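You operate a simulated robot arm through the tools that you are given. There is no shell and no other tool. Be economical: measure what you need, move in short steps, check, and stop when the job is done.

You run a simulated two-armed robot. Do the job below in one go: nothing can be reset, and whatever is moved stays where it is left.

Task
Pick up the tall yellow plug with one hand, pass it to the other hand and put it on the top of the tool chest.

Only the result counts: the job must be done as asked and must still hold three seconds after the hand-in. Knocking over, shifting, dropping, spilling or breaking anything else fails it.

Robot
Two 7-joint arms with two-finger parallel grippers on one trunk, on a base that drives. Base frame: it is fixed to the floor where the robot stands at the start and does not move with it; the origin is under the middle of the robot, x ahead of it, y to its left, z up. Units: mm, degrees, N and s.
The left shoulder is at the start at [110, 169, 1500], the right one opposite. With the tool pointing down near the work surface each hand reaches from about 340 to 700 mm from the robot's upright axis, wherever it stands, measured 20 degrees to its own side. Places, roughly: top of the tool chest [-800, -1100, 900]. Payload 1.57 kg a hand.
Tool frame (each hand has its own): the origin (TCP) lies between the finger pads and is the grasp point; the fingertips stand 30 mm ahead of it; z points along the fingers, y is the line along which they close. Largest opening 80 mm; finger width 17, thickness 12; the body of the gripper, 40 by 82 mm, starts 80 mm behind the TCP.
Orientation is told as [roll, pitch, yaw] about the base's x, y, z axes, in that order, counted from this pose: with the fingers straight down and closing along the base's y, the tool's x points along the base's -x, its y along +y and its z along -z.

Tools
- The arms move only by the tool move_arm. It takes "left_targets", "right_targets" or both (then of equal length, played together; a hand with none holds still); each is a list that holds one entry, the list of rows, each a list of 7 numbers: the gripper command, from -1 (fully open) to 1 (shut), values between in proportion, then the shift along the tool's x, y, z in mm, then the turn, a rotation vector about the tool's x, y, z in degrees. In form: [[[grip, dx, dy, dz, ax, ay, az], ...]]. A call has 1 to 12 rows; each row shifts and turns the commanded pose from where the row before left it, along the tool's axes as they then stand. Each row takes 0.2 s and may step no farther than 50 mm and 8.6 degrees from the row before; otherwise, or with a gripper value out of range, the whole call is refused. Where a pose cannot be reached the arm comes as near as it can. A force on the tool above 40 N (or 10 N above the force at the start of the call, whichever is more), or a blocked arm, ends the call early, and 0.2 s more pass. The fingers move at their own pace (about 72 mm/s each) and stop on an object; they squeeze with about 35 N. The grip force told is the motor's: it shows also when the fingers shut on nothing. Time passes only in rows, and 0.2 s behind the last, so rows that do not move let the fingers close. It gives the time, the measured TCP pose, the force on the tool (base axes), the opening and the grip force at its end, in the units of the frame above (readings bear some noise), with the torque about the TCP (base axes, N m) and any sound that the robot's microphone picked up.
- Cameras (640 x 400 px; columns grow to the right, rows downward): "scene" is now at [107.6, -48.3, 1661]; the picture's right is [-0.88, -0.47, 0.00], its down [-0.44, 0.82, -0.36] and it looks along [0.17, -0.32, -0.93] (base axes); focal length 214 px, centre (320, 200). "left" rides on the left gripper at [72, 7, -122] in its tool frame; the picture's right is [-0.09, 1.00, 0.00], its down [-0.84, -0.08, -0.54] and it looks along [-0.54, -0.05, 0.84] (tool axes); focal length 238 px, centre (320, 200). "right" rides on the right gripper at [72, -7, -122] in its tool frame; the picture's right is [0.09, 1.00, 0.00], its down [-0.84, 0.08, -0.54] and it looks along [-0.54, 0.05, 0.84] (tool axes); focal length 238 px, centre (320, 200). There is no depth. A picture from a camera that has moved, and an enlarged one, comes with that camera's place and axes in the base frame and with its lens.
- get_image(camera): a new picture of that camera. No time passes.
- raise_lower(by): slides the trunk up (or, below 0, down) by that many mm; the arms and the scene camera ride with it, the base frame stays. It gives what a move gives, with no picture.
- drive_base(legs): drives the robot by 1 to 6 legs, each [ahead, left, turn to the left] in mm, mm and degrees, along the robot's own axes; the way and the turn of a leg run together, so that a leg with both is an arc; at most 1500 mm and 180 degrees a leg. The arms and the cameras ride along, it lands a little off, and it stops where it bumps. It gives what a move gives.
- turn_head(pan, tilt): turns the head with the scene camera to pan (to the left, within 86 degrees either way) and tilt (down, from -29 to 69), counted from straight ahead of the robot. It gives what a move gives.
- zoom(camera, box): a new picture of the part [left, top, right, bottom] of that camera's present view, enlarged. No time passes.
- close_job(): hands the job in; it is judged then, once.

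Go step by step. Nothing tells you exact positions but the pictures and the camera data: compare them with the known pose of the tool, close in by small moves and look again before you grip or let go. The budget is 120 turns and 108 pictures, counting those below and the enlarged ones. Unless the task says otherwise, let go and move clear before handing in, and close with one line.

The tools are called as name(argument=value, ...) on one line, values as JSON. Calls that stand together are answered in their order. move_arm: Moves the arms, as the interface text tells. Its arguments: {"type":"object","properties":{"left_targets":{"type":"array"},"right_targets":{"type":"array"}},"required":[]} The other tools are called the same way: raise_lower (by) slides the trunk up or down; drive_base (legs) drives the base; turn_head (pan, tilt) turns the head that bears the scene camera; get_image (camera) takes a picture; zoom (camera, box) takes an enlarged picture of a part of a camera's view; close_job () hands the job in.

At the start:

```text
clock: 0.0
left_position: [675.1, -4.4, 1258.1]
left_ee_rot: [0.1, -0.1, 0.1]
left_ft_force: [-0.5, 0.2, 0.5]
left_moment: [0.03, -0.02, 0.03]
left_width: 80.0
left_gripper_force: 0.1
right_position: [378.3, -407.7, 999.5]
right_ee_rot: [0.0, 0.0, 0.0]
right_ft_force: [-0.4, 0.4, -0.7]
right_moment: [0.0, 0.0, 0.02]
right_width: 80.3
right_gripper_force: 0.0
trunk travel left (down, up): [-814.0, 76.0]
robot x, y, heading: [1.9, 0.5, -0.1]
head pan, tilt: [-61.8, 68.8]
```

scene: 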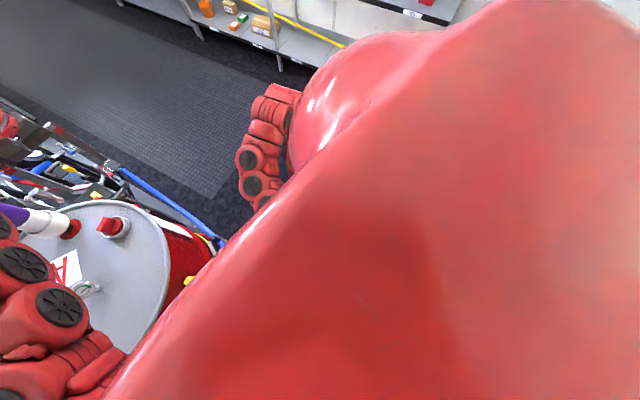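
right: 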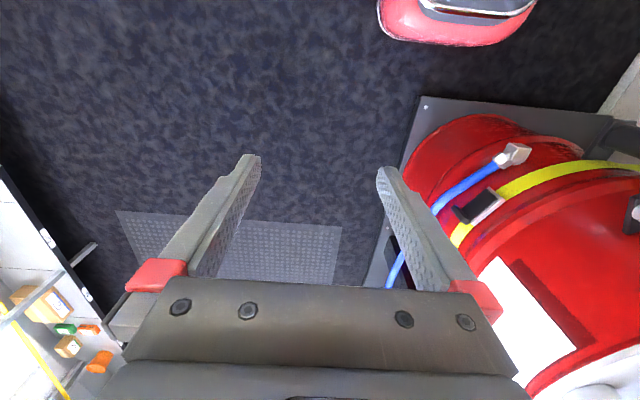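
left: 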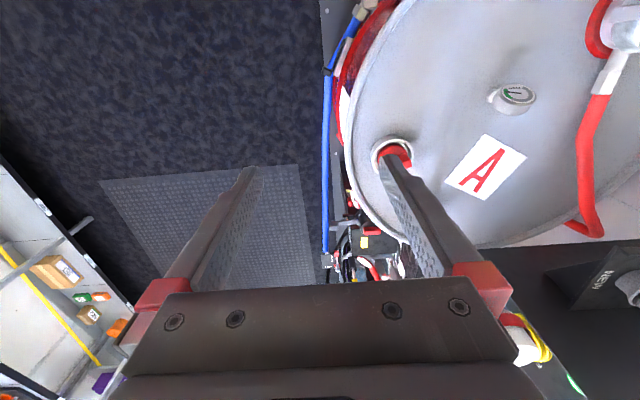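

The head is looking down at my own shoulder, and a red drum with a grey lid stands in front. I'll turn the head to look for the tall yellow plug.

turn_head(pan=0, tilt=45)

get_image(camera="scene")

```text
clock: 1.3
left_position: [675.2, -4.1, 1257.8]
left_ee_rot: [0.0, 0.0, 0.2]
left_ft_force: [0.3, 0.9, -0.1]
left_moment: [-0.03, -0.01, -0.01]
left_width: 80.1
left_gripper_force: 0.0
right_position: [377.8, -408.0, 1000.2]
right_ee_rot: [0.0, 0.0, -0.1]
right_ft_force: [-0.7, -1.0, 0.3]
right_moment: [-0.02, -0.02, 0.01]
right_width: 80.0
right_gripper_force: 0.1
trunk travel left (down, up): [-814.0, 76.0]
robot x, y, heading: [-3.1, 1.8, -0.0]
head pan, tilt: [0.0, 45.0]
```

```text
104 pictures are left
camera scene: at [162.5, 0.9, 1689.8], right [0.0, -1.0, 0.0], down [-0.71, 0.0, -0.71], along [0.71, 0.0, -0.71], focal length 214 px, centre (320, 200)
```

scene: 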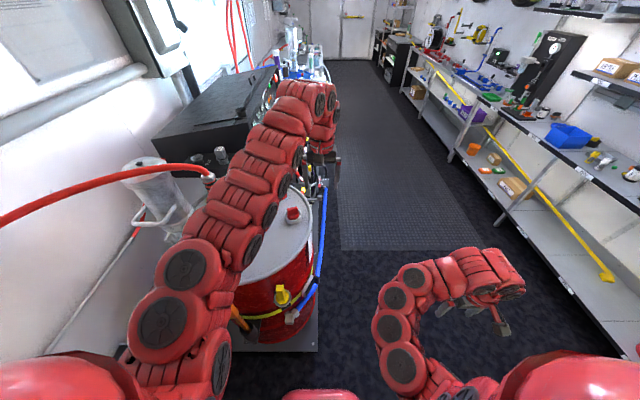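

A workshop: drum on the left, long benches on the right. I'll look closer for yellow objects, and look in other directions.

zoom(camera="scene", box=[220, 20, 360, 120])

zoom(camera="scene", box=[400, 0, 640, 150])

zoom(camera="scene", box=[220, 140, 360, 340])

turn_head(pan=-80, tilt=25)

get_image(camera="scene")

```text
4.00 times, centred on (290, 70) of scene
camera zoom: at [162.5, 0.9, 1689.8], right [0.0, -1.0, 0.0], down [-0.71, 0.0, -0.71], along [0.71, 0.0, -0.71], focal length 858 px, centre (440, 720)
```

zoom: 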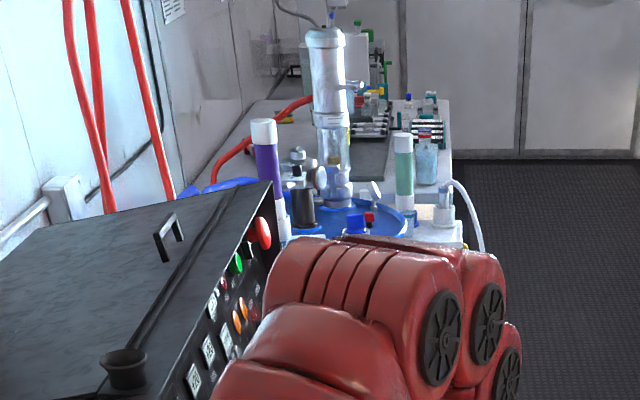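

```text
2.67 times, centred on (520, 75) of scene
camera zoom: at [162.5, 0.9, 1689.8], right [0.0, -1.0, 0.0], down [-0.71, 0.0, -0.71], along [0.71, 0.0, -0.71], focal length 572 px, centre (-213, 533)
```

zoom: 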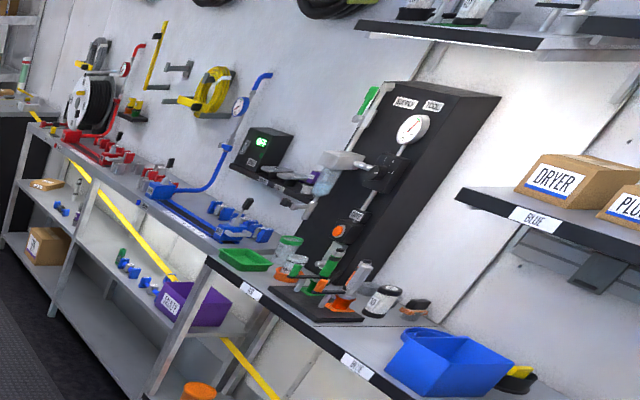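

```text
2.00 times, centred on (290, 240) of scene
camera zoom: at [162.5, 0.9, 1689.8], right [0.0, -1.0, 0.0], down [-0.71, 0.0, -0.71], along [0.71, 0.0, -0.71], focal length 429 px, centre (380, 120)
```

zoom: 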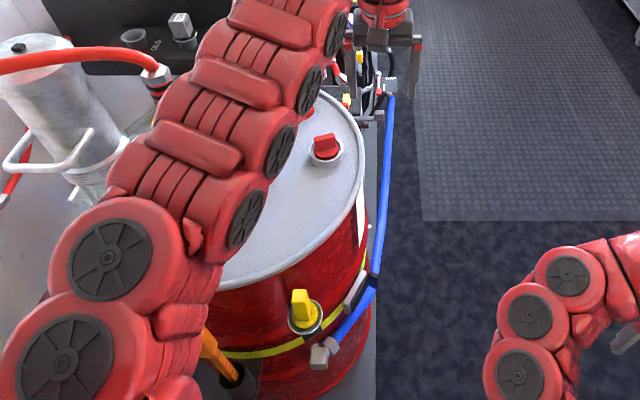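

```text
clock: 2.9
left_position: [674.5, -4.7, 1258.3]
left_ee_rot: [0.0, 0.0, 0.0]
left_ft_force: [-0.1, -0.2, 1.1]
left_moment: [0.01, 0.0, 0.01]
left_width: 79.9
left_gripper_force: 0.1
right_position: [379.1, -407.7, 999.0]
right_ee_rot: [0.0, 0.0, 0.0]
right_ft_force: [0.5, 0.1, -0.5]
right_moment: [-0.01, 0.02, 0.0]
right_width: 80.3
right_gripper_force: 0.0
trunk travel left (down, up): [-814.0, 76.0]
robot x, y, heading: [-0.0, 1.7, 0.0]
head pan, tilt: [-80.0, 25.0]
```

```text
100 pictures are left
camera scene: at [97.3, -89.7, 1720.4], right [-0.98, -0.17, 0.0], down [-0.07, 0.42, -0.91], along [0.16, -0.89, -0.42], focal length 214 px, centre (320, 200)
```

scene: 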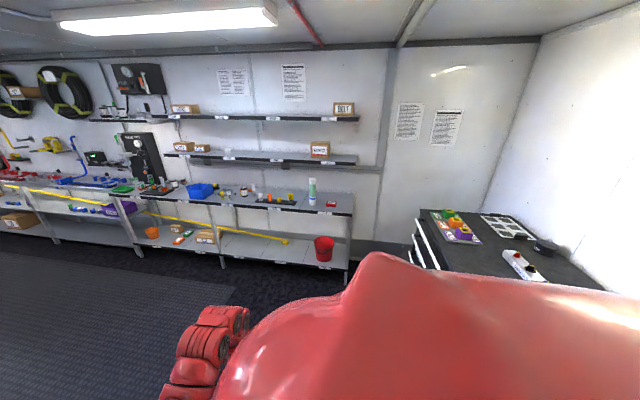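

The tool chest is at the right-hand corner behind me. I'll zoom on the bench and the chest.

zoom(camera="scene", box=[180, 150, 360, 262])

zoom(camera="scene", box=[400, 190, 640, 300])

zoom(camera="scene", box=[0, 120, 190, 240])

```text
3.56 times, centred on (270, 206) of scene
camera zoom: at [97.3, -89.7, 1720.4], right [-0.98, -0.17, 0.0], down [-0.07, 0.42, -0.91], along [0.16, -0.89, -0.42], focal length 763 px, centre (498, 179)
```

zoom: 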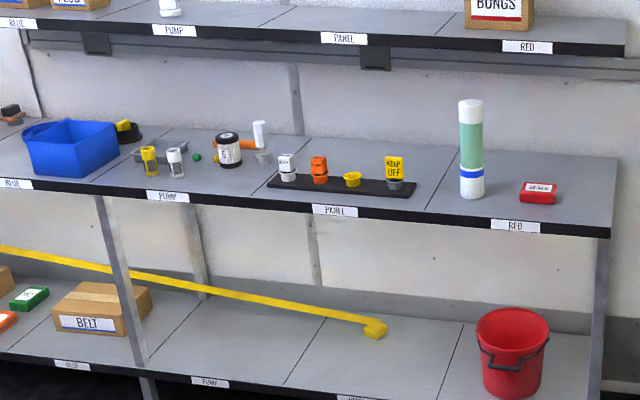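

```text
2.67 times, centred on (520, 245) of scene
camera zoom: at [97.3, -89.7, 1720.4], right [-0.98, -0.17, 0.0], down [-0.07, 0.42, -0.91], along [0.16, -0.89, -0.42], focal length 572 px, centre (-213, 80)
```

zoom: 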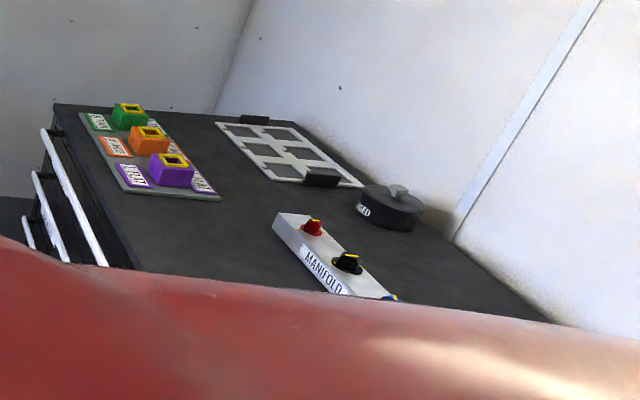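

```text
3.33 times, centred on (95, 180) of scene
camera zoom: at [97.3, -89.7, 1720.4], right [-0.98, -0.17, 0.0], down [-0.07, 0.42, -0.91], along [0.16, -0.89, -0.42], focal length 715 px, centre (1070, 267)
```

zoom: 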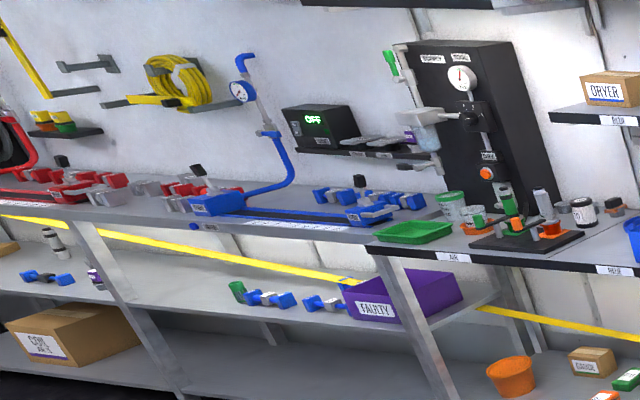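

On the bench (PANEL section) is a black strip with a white, an orange, a short yellow and a tall yellow "KEEP OFF" piece. I'll turn right in place to face it and look again.

drive_base(legs=[[0, 0, -90]])

turn_head(pan=0, tilt=30)

get_image(camera="scene")

```text
clock: 7.1
left_position: [-5.8, -673.7, 1257.8]
left_ee_rot: [0.0, 0.0, -90.0]
left_ft_force: [0.3, -0.2, 1.0]
left_moment: [-0.02, 0.03, -0.05]
left_width: 80.0
left_gripper_force: 0.1
right_position: [-408.7, -378.1, 999.7]
right_ee_rot: [0.0, 0.0, -90.1]
right_ft_force: [-0.1, 0.2, 0.7]
right_moment: [0.01, -0.03, 0.01]
right_width: 80.0
right_gripper_force: 0.1
trunk travel left (down, up): [-814.0, 76.0]
robot x, y, heading: [-2.4, 0.6, -90.0]
head pan, tilt: [-80.0, 25.0]
```

```text
clock: 8.6
left_position: [-5.8, -673.7, 1257.8]
left_ee_rot: [0.0, 0.0, -90.0]
left_ft_force: [-0.8, -0.5, -0.2]
left_moment: [-0.01, 0.02, 0.02]
left_width: 80.2
left_gripper_force: 0.1
right_position: [-407.8, -377.1, 999.7]
right_ee_rot: [0.0, -0.1, -90.0]
right_ft_force: [0.1, 0.6, 0.7]
right_moment: [0.01, 0.04, 0.02]
right_width: 80.2
right_gripper_force: 0.0
trunk travel left (down, up): [-814.0, 76.0]
robot x, y, heading: [0.7, -2.8, -90.1]
head pan, tilt: [0.0, 30.0]
```

```text
96 pictures are left
camera scene: at [0.5, -169.7, 1712.5], right [-1.0, 0.0, 0.0], down [0.0, 0.5, -0.87], along [0.0, -0.87, -0.5], focal length 214 px, centre (320, 200)
```

scene: 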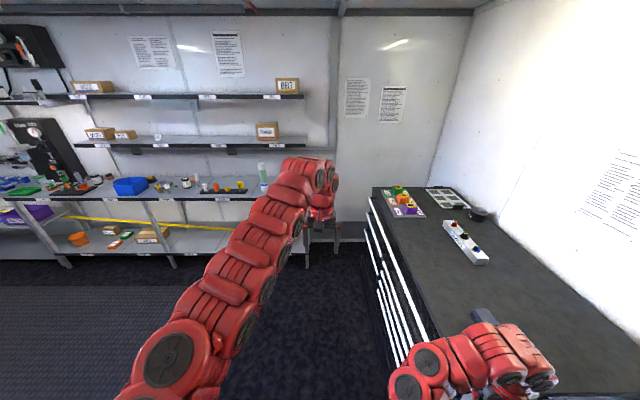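

The bench is ahead-left, the chest ahead-right. I'll drive diagonally clear of drum and chest towards the strip at about x≈675.

drive_base(legs=[[450, 80, 0], [250, 570, 0]])

turn_head(pan=0, tilt=40)

get_image(camera="scene")

get_image(camera="left")

```text
clock: 14.5
left_position: [635.5, -1379.9, 1256.8]
left_ee_rot: [0.0, 0.0, -90.4]
left_ft_force: [0.2, 0.1, -0.6]
left_moment: [0.0, -0.01, 0.02]
left_width: 80.0
left_gripper_force: 0.0
right_position: [236.1, -1080.2, 998.7]
right_ee_rot: [0.0, 0.0, -90.3]
right_ft_force: [0.4, 0.0, -0.4]
right_moment: [0.02, -0.02, 0.03]
right_width: 80.1
right_gripper_force: 0.1
trunk travel left (down, up): [-814.0, 76.0]
robot x, y, heading: [643.9, -707.5, -90.4]
head pan, tilt: [0.0, 30.0]
```

```text
clock: 15.2
left_position: [636.9, -1379.0, 1257.2]
left_ee_rot: [0.0, 0.0, -90.4]
left_ft_force: [-0.8, -0.4, 0.8]
left_moment: [0.02, 0.0, 0.0]
left_width: 79.9
left_gripper_force: 0.0
right_position: [235.2, -1081.7, 999.6]
right_ee_rot: [0.0, 0.0, -90.3]
right_ft_force: [0.9, 0.8, 0.3]
right_moment: [0.01, -0.03, 0.02]
right_width: 79.9
right_gripper_force: 0.0
trunk travel left (down, up): [-814.0, 76.0]
robot x, y, heading: [650.2, -705.6, -90.5]
head pan, tilt: [0.0, 40.0]
```

```text
95 pictures are left
camera scene: at [646.3, -870.0, 1697.2], right [-1.0, 0.01, 0.0], down [0.0, 0.64, -0.77], along [-0.01, -0.77, -0.64], focal length 214 px, centre (320, 200)
```

scene: 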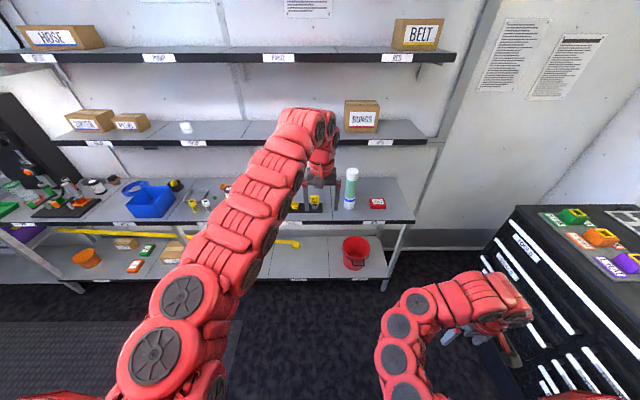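

```text
94 pictures are left
camera left: at [644.8, -1307.8, 1379.2], right [1.0, -0.1, 0.0], down [-0.08, -0.84, 0.54], along [-0.05, -0.54, -0.84], focal length 238 px, centre (320, 200)
```

left: 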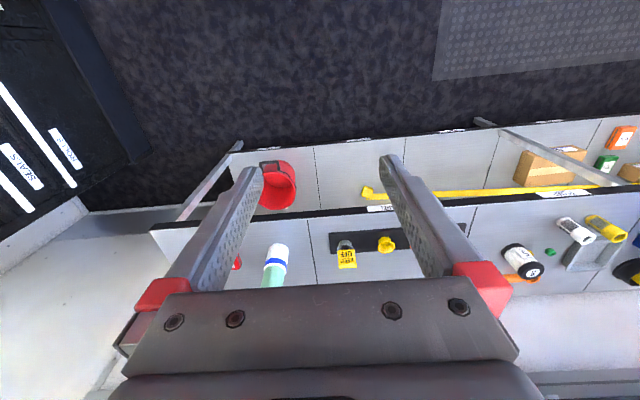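

The strip is below-ahead of the left hand. I'll zoom on it.

zoom(camera="left", box=[250, 210, 450, 290])

zoom(camera="scene", box=[180, 150, 400, 270])

zoom(camera="left", box=[480, 180, 640, 290])

```text
3.20 times, centred on (350, 250) of left
camera zoom: at [644.8, -1307.8, 1379.2], right [1.0, -0.1, 0.0], down [-0.08, -0.84, 0.54], along [-0.05, -0.54, -0.84], focal length 763 px, centre (224, 40)
```

zoom: 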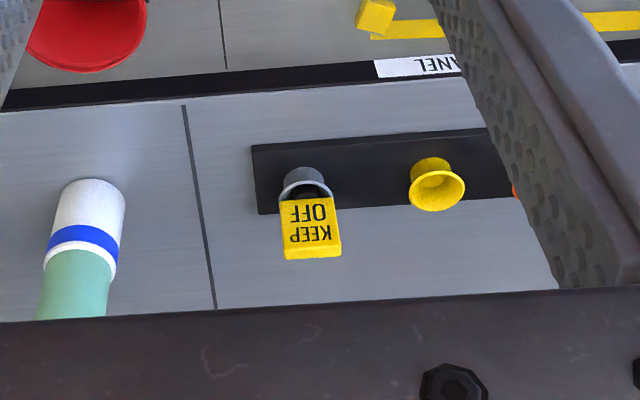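

```text
2.91 times, centred on (290, 210) of scene
camera zoom: at [646.3, -870.0, 1697.2], right [-1.0, 0.01, 0.0], down [0.0, 0.64, -0.77], along [-0.01, -0.77, -0.64], focal length 624 px, centre (407, 171)
```

zoom: 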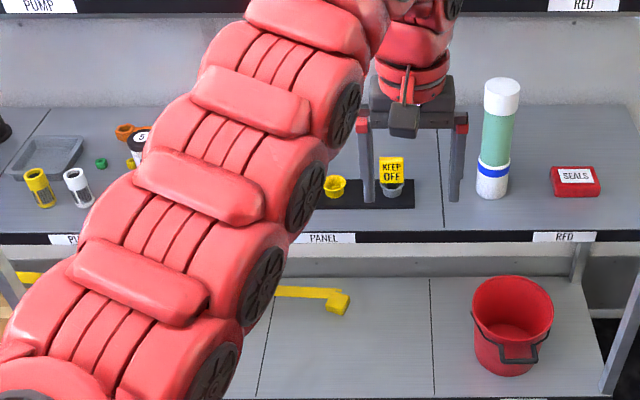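

```text
3.64 times, centred on (560, 235) of left
camera zoom: at [644.8, -1307.8, 1379.2], right [1.0, -0.1, 0.0], down [-0.08, -0.84, 0.54], along [-0.05, -0.54, -0.84], focal length 867 px, centre (-553, 73)
```

zoom: 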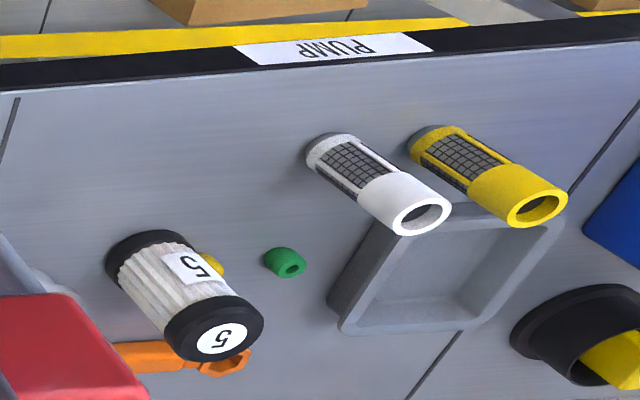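

I want a full view of the strip and other yellow things before choosing. I'll shift the robot left along the bench and look.

drive_base(legs=[[0, 250, 0]])

zoom(camera="left", box=[180, 180, 440, 300])

zoom(camera="scene", box=[0, 100, 260, 262])

zoom(camera="scene", box=[260, 120, 480, 258])

```text
clock: 17.0
left_position: [883.8, -1380.9, 1257.8]
left_ee_rot: [0.0, 0.0, -90.4]
left_ft_force: [-0.4, 0.1, 0.2]
left_moment: [-0.01, 0.0, -0.01]
left_width: 80.2
left_gripper_force: 0.1
right_position: [483.8, -1084.7, 998.7]
right_ee_rot: [0.1, 0.0, -90.4]
right_ft_force: [0.2, 0.1, -0.6]
right_moment: [0.03, -0.01, -0.01]
right_width: 80.1
right_gripper_force: 0.1
trunk travel left (down, up): [-814.0, 76.0]
robot x, y, heading: [898.9, -707.6, -90.4]
head pan, tilt: [0.0, 40.0]
```

```text
2.46 times, centred on (310, 240) of left
camera zoom: at [892.2, -1309.6, 1379.3], right [0.99, -0.1, 0.0], down [-0.08, -0.84, 0.54], along [-0.05, -0.54, -0.84], focal length 587 px, centre (345, 102)
```

zoom: 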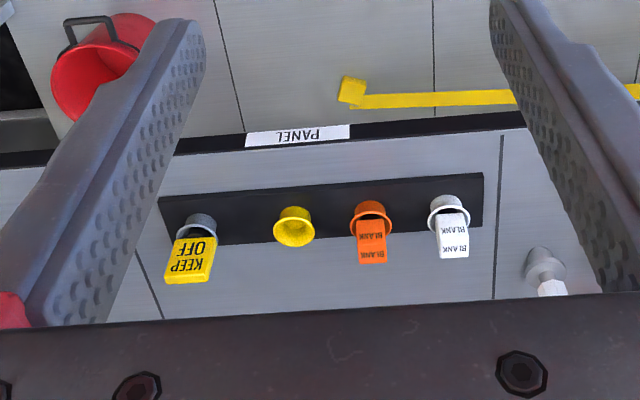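

```text
2.46 times, centred on (130, 181) of scene
camera zoom: at [893.5, -871.8, 1697.1], right [-1.0, 0.01, 0.0], down [0.01, 0.64, -0.77], along [-0.01, -0.77, -0.64], focal length 528 px, centre (788, 247)
```

zoom: 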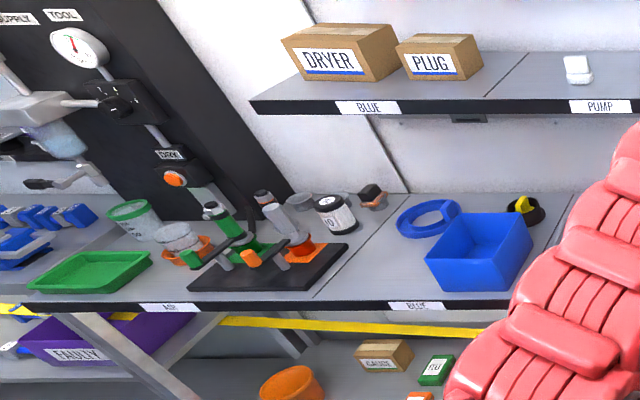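

```text
2.90 times, centred on (370, 189) of scene
camera zoom: at [893.5, -871.8, 1697.1], right [-1.0, 0.01, 0.0], down [0.01, 0.64, -0.77], along [-0.01, -0.77, -0.64], focal length 622 px, centre (175, 232)
```

zoom: 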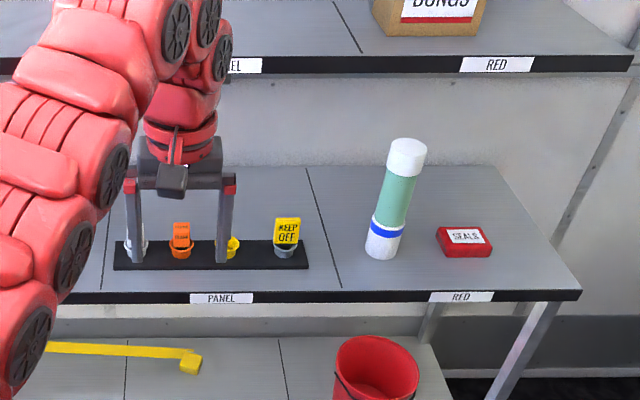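

Several yellow candidates exist (tag "KEEP OFF", a piece in a black cup near the blue bin, the drum's bung, items farther along). I'll survey the others before deciding.

turn_head(pan=50, tilt=20)

get_image(camera="scene")

zoom(camera="scene", box=[160, 100, 400, 250])

turn_head(pan=86, tilt=25)

get_image(camera="scene")

```text
clock: 18.2
left_position: [884.6, -1382.8, 1257.6]
left_ee_rot: [0.0, 0.1, -90.3]
left_ft_force: [0.3, 0.8, -0.4]
left_moment: [0.0, 0.02, 0.0]
left_width: 80.0
left_gripper_force: 0.0
right_position: [484.7, -1083.5, 999.8]
right_ee_rot: [0.0, 0.0, -90.4]
right_ft_force: [-1.1, 0.5, 0.1]
right_moment: [-0.01, 0.0, -0.01]
right_width: 80.2
right_gripper_force: 0.2
trunk travel left (down, up): [-814.0, 76.0]
robot x, y, heading: [894.1, -709.9, -90.5]
head pan, tilt: [50.0, 20.0]
```

```text
87 pictures are left
camera scene: at [966.3, -847.3, 1728.5], right [-0.65, -0.76, 0.0], down [-0.26, 0.22, -0.94], along [0.71, -0.61, -0.34], focal length 214 px, centre (320, 200)
```

scene: 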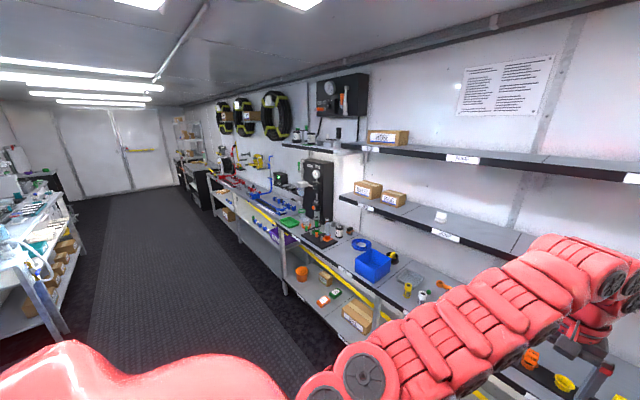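

```text
2.67 times, centred on (280, 175) of scene
camera zoom: at [966.3, -847.3, 1728.5], right [-0.65, -0.76, 0.0], down [-0.26, 0.22, -0.94], along [0.71, -0.61, -0.34], focal length 572 px, centre (427, 267)
```

zoom: 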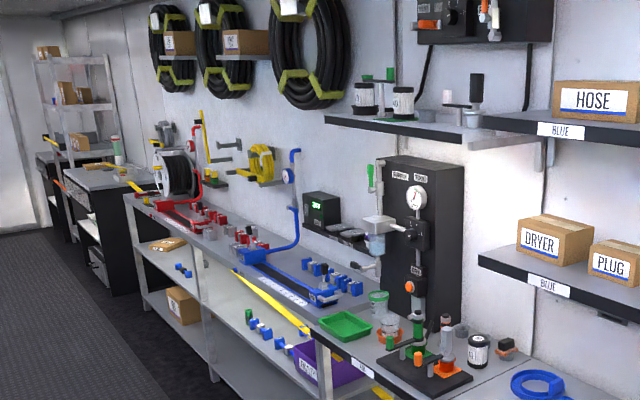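

```text
clock: 19.2
left_position: [884.9, -1381.9, 1257.5]
left_ee_rot: [0.0, -0.1, -90.5]
left_ft_force: [-1.0, -0.3, -0.6]
left_moment: [0.01, -0.03, -0.02]
left_width: 80.1
left_gripper_force: 0.0
right_position: [484.7, -1082.6, 1000.1]
right_ee_rot: [0.0, 0.1, -90.4]
right_ft_force: [-0.7, 1.6, 0.4]
right_moment: [0.02, 0.03, 0.02]
right_width: 80.0
right_gripper_force: 0.0
trunk travel left (down, up): [-814.0, 76.0]
robot x, y, heading: [893.2, -711.0, -90.6]
head pan, tilt: [85.9, 25.0]
```

```text
85 pictures are left
camera scene: at [987.1, -794.1, 1720.5], right [-0.08, -1.0, 0.0], down [-0.42, 0.03, -0.91], along [0.9, -0.07, -0.42], focal length 214 px, centre (320, 200)
```

scene: 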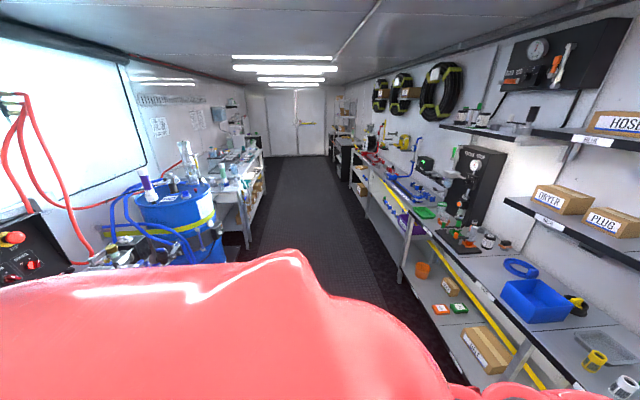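

I'll look at the yellow piece in the black cup, and turn round to view the drum's yellow plug.

zoom(camera="scene", box=[540, 270, 640, 400])

zoom(camera="scene", box=[0, 130, 260, 290])

zoom(camera="scene", box=[340, 100, 520, 220])

```text
3.08 times, centred on (590, 335) of scene
camera zoom: at [987.1, -794.1, 1720.5], right [-0.08, -1.0, 0.0], down [-0.42, 0.03, -0.91], along [0.9, -0.07, -0.42], focal length 660 px, centre (-511, -215)
```

zoom: 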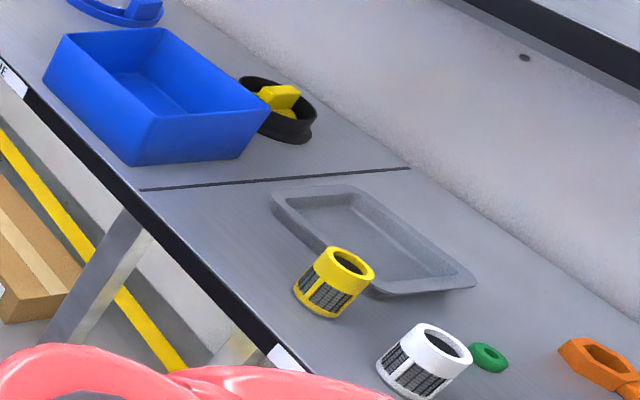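

```text
2.46 times, centred on (130, 210) of scene
camera zoom: at [987.1, -794.1, 1720.5], right [-0.08, -1.0, 0.0], down [-0.42, 0.03, -0.91], along [0.9, -0.07, -0.42], focal length 528 px, centre (788, 175)
```

zoom: 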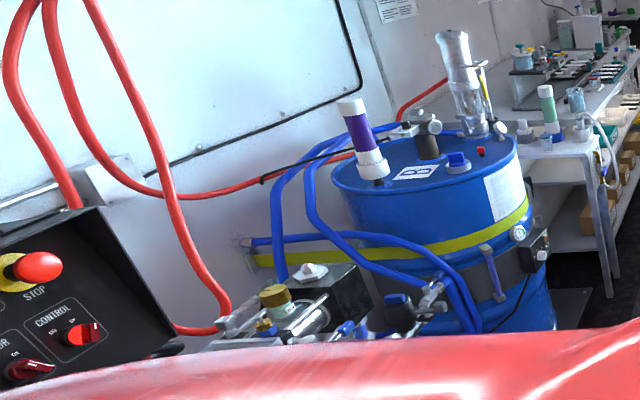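

```text
3.33 times, centred on (430, 160) of scene
camera zoom: at [987.1, -794.1, 1720.5], right [-0.08, -1.0, 0.0], down [-0.42, 0.03, -0.91], along [0.9, -0.07, -0.42], focal length 715 px, centre (-47, 333)
```

zoom: 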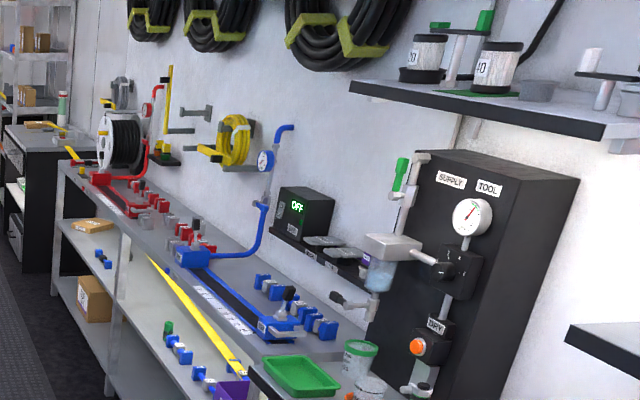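

I'll turn the robot in place to view the drum's yellow plug before choosing.

drive_base(legs=[[0, 0, -75]])

turn_head(pan=-80, tilt=35)

get_image(camera="scene")

```text
clock: 22.9
left_position: [241.0, -869.3, 1256.1]
left_ee_rot: [0.0, 0.0, -165.6]
left_ft_force: [-0.2, 0.1, -0.3]
left_moment: [0.04, -0.01, -0.03]
left_width: 80.3
left_gripper_force: 0.0
right_position: [427.6, -406.1, 1000.8]
right_ee_rot: [0.0, 0.0, -165.7]
right_ft_force: [0.0, 0.7, -0.3]
right_moment: [0.02, 0.01, -0.02]
right_width: 80.1
right_gripper_force: 0.1
trunk travel left (down, up): [-814.0, 76.0]
robot x, y, heading: [893.5, -706.1, -165.8]
head pan, tilt: [85.9, 25.0]
```

```text
clock: 25.4
left_position: [240.7, -869.0, 1256.5]
left_ee_rot: [0.0, 0.0, -165.7]
left_ft_force: [0.3, -0.5, -0.2]
left_moment: [-0.02, 0.04, 0.0]
left_width: 80.0
left_gripper_force: 0.1
right_position: [427.8, -405.3, 999.6]
right_ee_rot: [-0.1, 0.1, -165.7]
right_ft_force: [-0.1, 0.6, -0.8]
right_moment: [-0.02, 0.0, -0.01]
right_width: 80.2
right_gripper_force: 0.0
trunk travel left (down, up): [-814.0, 76.0]
robot x, y, heading: [895.3, -706.7, -165.8]
head pan, tilt: [-80.0, 35.0]
```

```text
81 pictures are left
camera scene: at [781.9, -646.0, 1704.7], right [0.91, 0.41, 0.0], down [0.24, -0.52, -0.82], along [-0.34, 0.75, -0.57], focal length 214 px, centre (320, 200)
```

scene: 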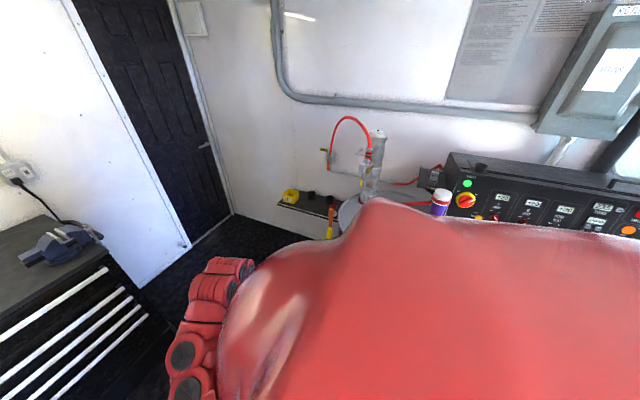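

The shoulder hides the drum. I'll step away a bit and turn further to see it.

drive_base(legs=[[0, 200, 0], [0, 0, -40]])

turn_head(pan=-35, tilt=35)

get_image(camera="scene")

```text
clock: 28.9
left_position: [340.6, -599.7, 1256.5]
left_ee_rot: [0.0, -0.1, 154.2]
left_ft_force: [0.1, -0.3, 0.0]
left_moment: [0.01, -0.03, 0.01]
left_width: 80.0
left_gripper_force: 0.0
right_position: [782.0, -366.4, 999.4]
right_ee_rot: [0.0, -0.1, 154.0]
right_ft_force: [-0.4, 0.9, -0.2]
right_moment: [0.0, -0.04, 0.01]
right_width: 80.2
right_gripper_force: 0.0
trunk travel left (down, up): [-814.0, 76.0]
robot x, y, heading: [945.6, -902.5, 153.9]
head pan, tilt: [-80.0, 35.0]
```

```text
clock: 30.0
left_position: [339.6, -599.1, 1257.4]
left_ee_rot: [0.0, 0.0, 154.0]
left_ft_force: [-0.2, 0.8, 0.1]
left_moment: [0.02, -0.02, 0.01]
left_width: 80.1
left_gripper_force: 0.1
right_position: [781.9, -365.5, 999.1]
right_ee_rot: [0.0, 0.0, 154.1]
right_ft_force: [-0.2, 0.1, -1.0]
right_moment: [-0.01, 0.02, 0.0]
right_width: 80.0
right_gripper_force: 0.0
trunk travel left (down, up): [-814.0, 76.0]
robot x, y, heading: [942.5, -897.3, 154.0]
head pan, tilt: [-35.0, 35.0]
```

```text
80 pictures are left
camera scene: at [830.3, -785.9, 1704.7], right [0.88, 0.48, 0.0], down [0.28, -0.5, -0.82], along [-0.4, 0.72, -0.57], focal length 214 px, centre (320, 200)
```

scene: 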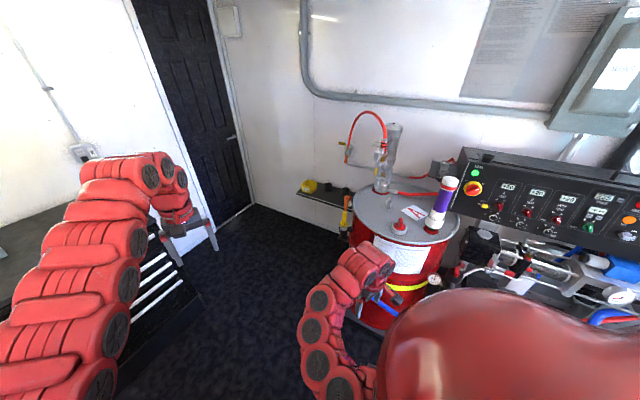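

zoom(camera="scene", box=[280, 160, 480, 290])

zoom(camera="scene", box=[430, 140, 640, 310])

```text
3.08 times, centred on (380, 225) of scene
camera zoom: at [830.3, -785.9, 1704.7], right [0.88, 0.48, 0.0], down [0.28, -0.5, -0.82], along [-0.4, 0.72, -0.57], focal length 660 px, centre (135, 123)
```

zoom: 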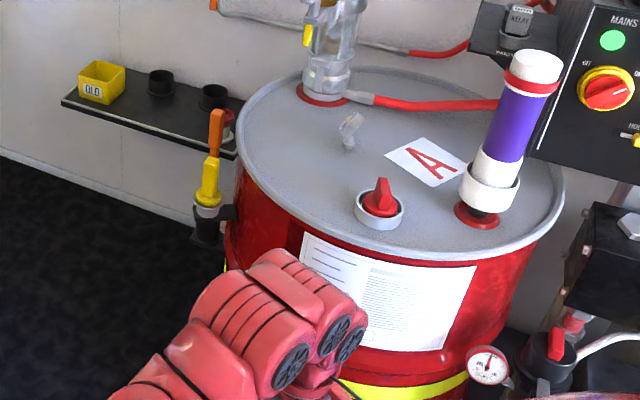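

```text
2.35 times, centred on (535, 225) of scene
camera zoom: at [830.3, -785.9, 1704.7], right [0.88, 0.48, 0.0], down [0.28, -0.5, -0.82], along [-0.4, 0.72, -0.57], focal length 505 px, centre (-186, 141)
```

zoom: 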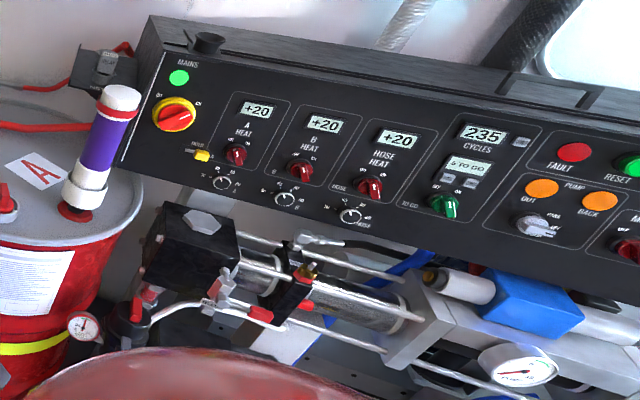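

zoom(camera="scene", box=[290, 170, 390, 250])

```text
5.00 times, centred on (340, 210) of scene
camera zoom: at [830.3, -785.9, 1704.7], right [0.88, 0.48, 0.0], down [0.28, -0.5, -0.82], along [-0.4, 0.72, -0.57], focal length 1072 px, centre (220, 150)
```

zoom: 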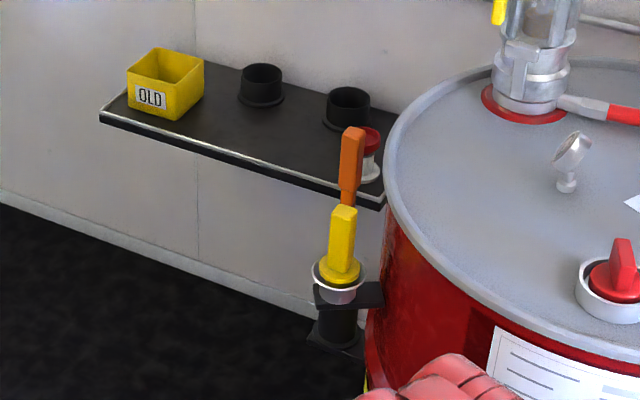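

The real tall yellow plug (long handle, flange) stands in a grey ring on a bracket at the drum's side, at about (485, 150, 830), which is the left hand's range from my starting place. I'll retrace my path back to the start pose.

drive_base(legs=[[0, 0, 40], [0, -200, 0], [0, 0, 76], [0, -250, 0], [-250, -570, 0], [-440, -80, 0]])

```text
clock: 43.6
left_position: [-8.9, -698.8, 1257.1]
left_ee_rot: [0.0, 0.1, -89.0]
left_ft_force: [-0.4, -0.2, 0.3]
left_moment: [0.02, 0.0, 0.03]
left_width: 80.2
left_gripper_force: 0.0
right_position: [-417.1, -411.8, 1000.4]
right_ee_rot: [0.0, 0.0, -89.1]
right_ft_force: [-0.1, 0.2, 0.0]
right_moment: [0.0, 0.03, -0.02]
right_width: 80.1
right_gripper_force: 0.0
trunk travel left (down, up): [-814.0, 76.0]
robot x, y, heading: [-17.7, -27.9, -88.7]
head pan, tilt: [-35.0, 35.0]
```

drive_base(legs=[[0, 0, 88.8]])

turn_head(pan=5, tilt=55)

get_image(camera="scene")

zoom(camera="scene", box=[220, 170, 380, 270])

```text
clock: 47.8
left_position: [658.6, -25.9, 1257.2]
left_ee_rot: [0.0, 0.0, 0.4]
left_ft_force: [-0.1, -0.2, -0.2]
left_moment: [0.0, 0.01, -0.03]
left_width: 80.1
left_gripper_force: 0.1
right_position: [364.9, -432.0, 1000.1]
right_ee_rot: [-0.1, 0.0, 0.3]
right_ft_force: [0.7, -0.3, 0.1]
right_moment: [-0.02, -0.03, 0.02]
right_width: 80.1
right_gripper_force: 0.0
trunk travel left (down, up): [-814.0, 76.0]
robot x, y, heading: [-14.8, -24.8, 0.4]
head pan, tilt: [-35.0, 35.0]
```

```text
clock: 48.8
left_position: [657.7, -27.1, 1257.1]
left_ee_rot: [0.0, -0.1, 0.3]
left_ft_force: [-0.4, -0.3, 0.0]
left_moment: [-0.01, 0.01, 0.0]
left_width: 79.7
left_gripper_force: 0.2
right_position: [364.3, -431.3, 999.8]
right_ee_rot: [0.0, 0.0, 0.3]
right_ft_force: [-0.1, -0.6, -0.4]
right_moment: [0.02, -0.02, 0.0]
right_width: 79.9
right_gripper_force: 0.0
trunk travel left (down, up): [-814.0, 76.0]
robot x, y, heading: [-16.8, -22.8, -0.0]
head pan, tilt: [5.0, 55.0]
```

```text
76 pictures are left
camera scene: at [136.6, -16.7, 1676.5], right [0.09, -1.0, 0.0], down [-0.82, -0.07, -0.57], along [0.57, 0.05, -0.82], focal length 214 px, centre (320, 200)
```

scene: 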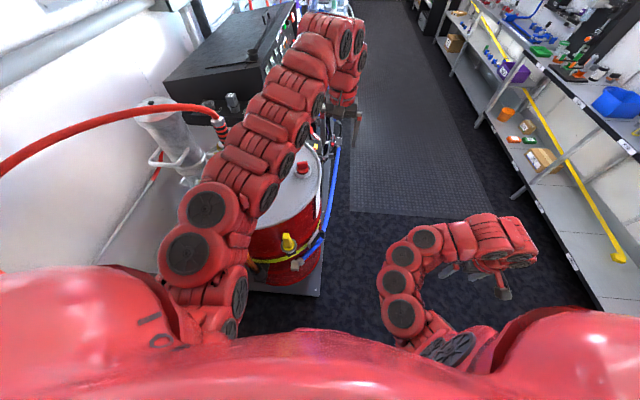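

```text
4.00 times, centred on (300, 220) of scene
camera zoom: at [136.6, -16.7, 1676.5], right [0.09, -1.0, 0.0], down [-0.82, -0.07, -0.57], along [0.57, 0.05, -0.82], focal length 858 px, centre (400, 120)
```

zoom: 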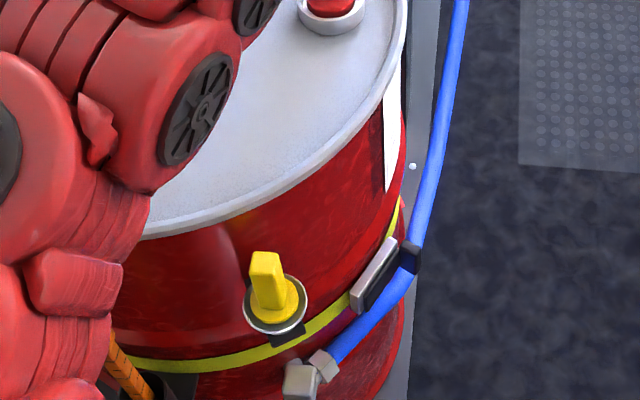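

Plug flange is at about (472, 142, 840), handle top around 930–960. I'll bring the left hand above it and look with the wrist camera.

move_arm(left_targets=[[[-1, 30, 28, 0, 0, 0, 0], [-1, 30, 28, 0, 0, 0, 0], [-1, 30, 28, 0, 0, 0, 0], [-1, 30, 28, 0, 0, 0, 0], [-1, 30, 28, 0, 0, 0, 0], [-1, 33, 28, 0, 0, 0, 0], [-1, 0, 0, 30, 0, 0, 0], [-1, 0, 0, 30, 0, 0, 0], [-1, 0, 0, 30, 0, 0, 0], [-1, 0, 0, 20, 0, 0, 0], [-1, 0, 0, 0, 0, 0, 0]]])

get_image(camera="left")

get_image(camera="scene")

```text
clock: 51.2
left_position: [620.2, 80.9, 1154.2]
left_ee_rot: [0.1, 0.1, 0.3]
left_ft_force: [0.5, 0.8, 0.0]
left_moment: [0.0, 0.0, 0.01]
left_width: 79.9
left_gripper_force: 0.1
left hand out of reach, approached as far as the arm can: row 1, 2, 3, 4, 5, 6, 7, 10
right_position: [364.1, -431.3, 1001.1]
right_ee_rot: [0.1, 0.0, 0.3]
right_ft_force: [0.3, 0.4, 0.4]
right_moment: [0.0, 0.01, 0.0]
right_width: 80.1
right_gripper_force: 0.1
trunk travel left (down, up): [-814.0, 76.0]
robot x, y, heading: [-14.0, -25.3, 0.4]
head pan, tilt: [5.0, 55.0]
```

```text
74 pictures are left
camera left: at [548.9, 87.8, 1275.7], right [0.09, 1.0, 0.0], down [0.84, -0.07, 0.54], along [0.54, -0.05, -0.84], focal length 238 px, centre (320, 200)
```

left: 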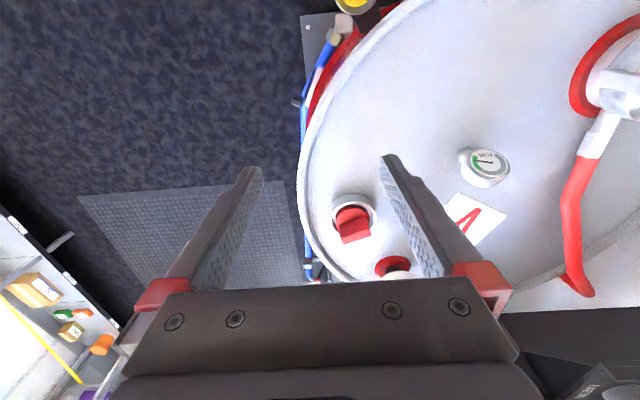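

```text
73 pictures are left
camera scene: at [136.2, -15.9, 1676.5], right [0.09, -1.0, 0.0], down [-0.82, -0.07, -0.57], along [0.57, 0.05, -0.82], focal length 214 px, centre (320, 200)
```

scene: 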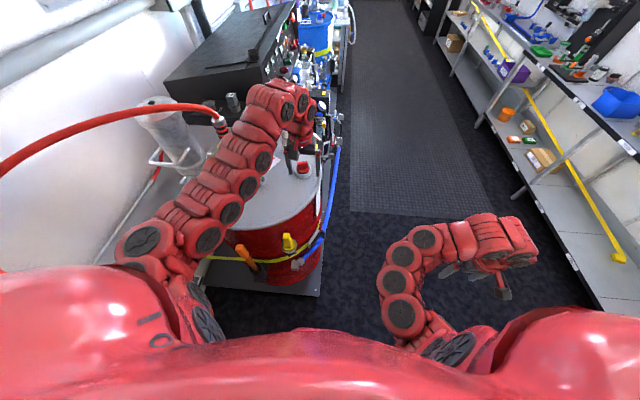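

The arm cannot fold that close at this height. I'll back the base up 100 mm so the plug sits mid-range.

drive_base(legs=[[-100, 0, 0]])

move_arm(left_targets=[[[-1, 0, 0, 0, 0, 0, 0]]])

```text
clock: 52.4
left_position: [521.3, 80.8, 1153.2]
left_ee_rot: [-0.1, 0.1, 0.3]
left_ft_force: [-1.3, 0.7, -0.2]
left_moment: [0.02, -0.01, 0.02]
left_width: 80.2
left_gripper_force: 0.0
right_position: [266.6, -431.2, 998.8]
right_ee_rot: [-0.1, 0.0, 0.4]
right_ft_force: [0.0, -0.6, 0.3]
right_moment: [-0.01, 0.02, 0.01]
right_width: 80.2
right_gripper_force: 0.0
trunk travel left (down, up): [-814.0, 76.0]
robot x, y, heading: [-115.6, -23.6, 0.3]
head pan, tilt: [5.0, 55.0]
```

```text
clock: 52.8
left_position: [522.9, 81.1, 1154.0]
left_ee_rot: [0.0, 0.2, 0.3]
left_ft_force: [0.7, 0.7, 0.1]
left_moment: [0.0, 0.04, 0.0]
left_width: 80.2
left_gripper_force: 0.0
right_position: [268.4, -431.5, 1000.2]
right_ee_rot: [0.0, 0.0, 0.5]
right_ft_force: [0.0, -0.2, 0.3]
right_moment: [-0.01, 0.06, -0.01]
right_width: 80.3
right_gripper_force: 0.1
trunk travel left (down, up): [-814.0, 76.0]
robot x, y, heading: [-114.6, -24.9, 0.5]
head pan, tilt: [5.0, 55.0]
```

move_arm(left_targets=[[[-1, 15, 20, 10, 0, 0, 0], [-1, 15, 20, 10, 0, 0, 0], [-1, 15, 22, 10, 0, 0, 0], [-1, 0, 0, 0, 0, 0, 0]]])

get_image(camera="left")

get_image(camera="scene")

```text
clock: 53.8
left_position: [521.4, 80.2, 1154.2]
left_ee_rot: [-0.1, 0.1, 0.3]
left_ft_force: [0.0, 0.7, -0.4]
left_moment: [0.02, -0.01, 0.0]
left_width: 80.0
left_gripper_force: 0.0
left hand out of reach, approached as far as the arm can: row 1, 2, 3
right_position: [265.6, -431.2, 1000.4]
right_ee_rot: [0.0, 0.0, 0.5]
right_ft_force: [-0.2, -1.1, 0.6]
right_moment: [0.0, 0.0, -0.01]
right_width: 79.9
right_gripper_force: 0.1
trunk travel left (down, up): [-814.0, 76.0]
robot x, y, heading: [-117.5, -23.9, 0.3]
head pan, tilt: [5.0, 55.0]
```

```text
72 pictures are left
camera left: at [450.8, 87.4, 1275.6], right [0.09, 1.0, 0.0], down [0.84, -0.07, 0.54], along [0.54, -0.05, -0.84], focal length 238 px, centre (320, 200)
```

left: 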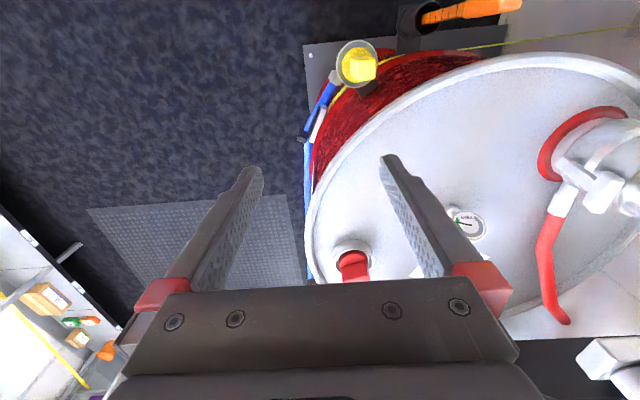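

```text
71 pictures are left
camera scene: at [38.3, -16.8, 1676.4], right [0.09, -1.0, 0.0], down [-0.82, -0.08, -0.57], along [0.57, 0.05, -0.82], focal length 214 px, centre (320, 200)
```

scene: 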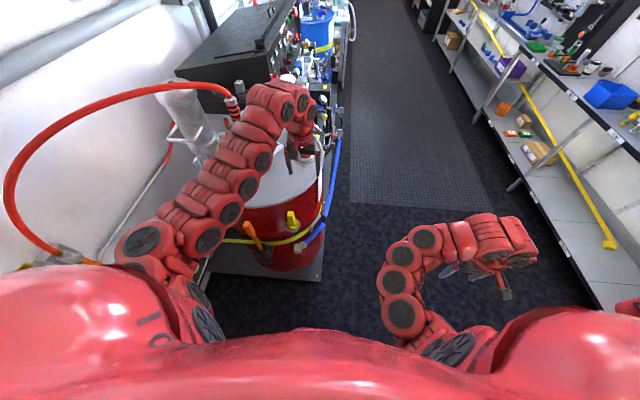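

move_arm(left_targets=[[[-1, 0, 0, 20, 0, 0, 0], [-1, 0, 0, 20, 0, 0, 0], [-1, 10, 0, 0, 0, 0, 0], [-1, 10, 0, 0, 0, 0, 0], [-1, 0, 10, 0, 0, 0, 0], [-1, 0, 10, 0, 0, 0, 0]]])

```text
clock: 55.2
left_position: [522.2, 79.3, 1144.6]
left_ee_rot: [0.0, 0.3, 0.5]
left_ft_force: [0.3, 0.6, -0.9]
left_moment: [0.02, -0.01, -0.02]
left_width: 80.1
left_gripper_force: 0.0
left hand out of reach, approached as far as the arm can: row 1, 2, 3, 4, 5, 6
right_position: [266.8, -431.8, 999.0]
right_ee_rot: [0.0, 0.0, 0.5]
right_ft_force: [-0.1, 0.3, 1.3]
right_moment: [-0.01, 0.0, 0.0]
right_width: 79.9
right_gripper_force: 0.1
trunk travel left (down, up): [-814.0, 76.0]
robot x, y, heading: [-117.5, -25.6, 0.5]
head pan, tilt: [5.0, 55.0]
```

move_arm(left_targets=[[[-1, 0, 0, -20, 0, 0, 0], [-1, 0, 0, -20, 0, 0, 0], [-1, 0, 20, 0, 0, 0, 0], [-1, 0, 20, 0, 0, 0, 0], [-1, 0, 20, 0, 0, 0, 0], [-1, 0, 20, 0, 0, 0, 0]]])

```text
clock: 56.6
left_position: [521.0, 162.9, 1184.3]
left_ee_rot: [-0.2, 0.1, 0.3]
left_ft_force: [-0.9, -0.1, 0.1]
left_moment: [-0.01, -0.01, 0.0]
left_width: 79.8
left_gripper_force: 0.0
right_position: [266.5, -430.3, 999.7]
right_ee_rot: [0.0, 0.0, 0.5]
right_ft_force: [1.4, -0.1, 0.0]
right_moment: [-0.03, -0.01, -0.04]
right_width: 80.1
right_gripper_force: 0.1
trunk travel left (down, up): [-814.0, 76.0]
robot x, y, heading: [-111.5, -26.7, 0.5]
head pan, tilt: [5.0, 55.0]
```

It's free at greater height, so the limit is wrist-related; I'll align horizontally high up and descend with the trunk.

move_arm(left_targets=[[[-1, 15, -7, 0, 0, 0, 0], [-1, 15, -7, 0, 0, 0, 0], [-1, 15, -6, 0, 0, 0, 0], [-1, 0, 0, 0, 0, 0, 0]]])

get_image(camera="left")

```text
clock: 57.6
left_position: [522.4, 160.1, 1184.7]
left_ee_rot: [0.0, 0.0, 0.3]
left_ft_force: [0.1, -0.2, -0.1]
left_moment: [0.0, 0.0, 0.02]
left_width: 79.9
left_gripper_force: 0.0
left hand out of reach, approached as far as the arm can: row 1, 2, 3
right_position: [265.0, -431.2, 1000.0]
right_ee_rot: [0.0, 0.0, 0.4]
right_ft_force: [-0.2, -0.2, -0.8]
right_moment: [-0.04, 0.01, -0.01]
right_width: 79.9
right_gripper_force: 0.0
trunk travel left (down, up): [-814.0, 76.0]
robot x, y, heading: [-113.7, -28.0, 0.1]
head pan, tilt: [5.0, 55.0]
```

```text
70 pictures are left
camera left: at [450.5, 168.3, 1305.9], right [0.09, 1.0, 0.0], down [0.84, -0.07, 0.54], along [0.54, -0.05, -0.84], focal length 238 px, centre (320, 200)
```

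left: 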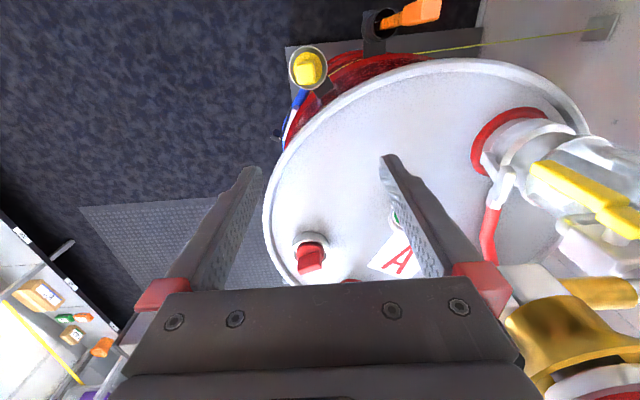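

Plug at about (479, 141). I'll back up so the hand lies over it, with slack to reach outward.

drive_base(legs=[[-60, -18, 0]])

get_image(camera="left")

```text
clock: 58.5
left_position: [464.9, 145.4, 1183.4]
left_ee_rot: [-0.1, 0.1, 0.4]
left_ft_force: [0.4, 0.5, 1.0]
left_moment: [0.0, -0.02, -0.04]
left_width: 79.9
left_gripper_force: 0.1
right_position: [210.6, -448.3, 998.8]
right_ee_rot: [0.0, 0.2, 0.4]
right_ft_force: [0.2, 0.0, 0.4]
right_moment: [-0.01, 0.01, 0.02]
right_width: 79.7
right_gripper_force: 0.0
trunk travel left (down, up): [-814.0, 76.0]
robot x, y, heading: [-176.1, -44.2, 0.1]
head pan, tilt: [5.0, 55.0]
```

```text
69 pictures are left
camera left: at [393.9, 151.2, 1304.4], right [0.09, 1.0, 0.0], down [0.84, -0.07, 0.54], along [0.54, -0.05, -0.84], focal length 238 px, centre (320, 200)
```

left: 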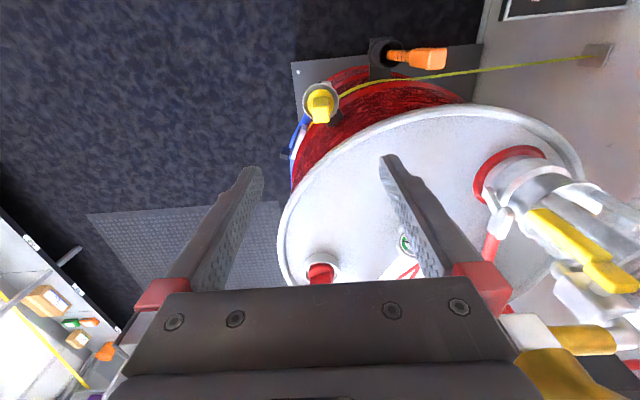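

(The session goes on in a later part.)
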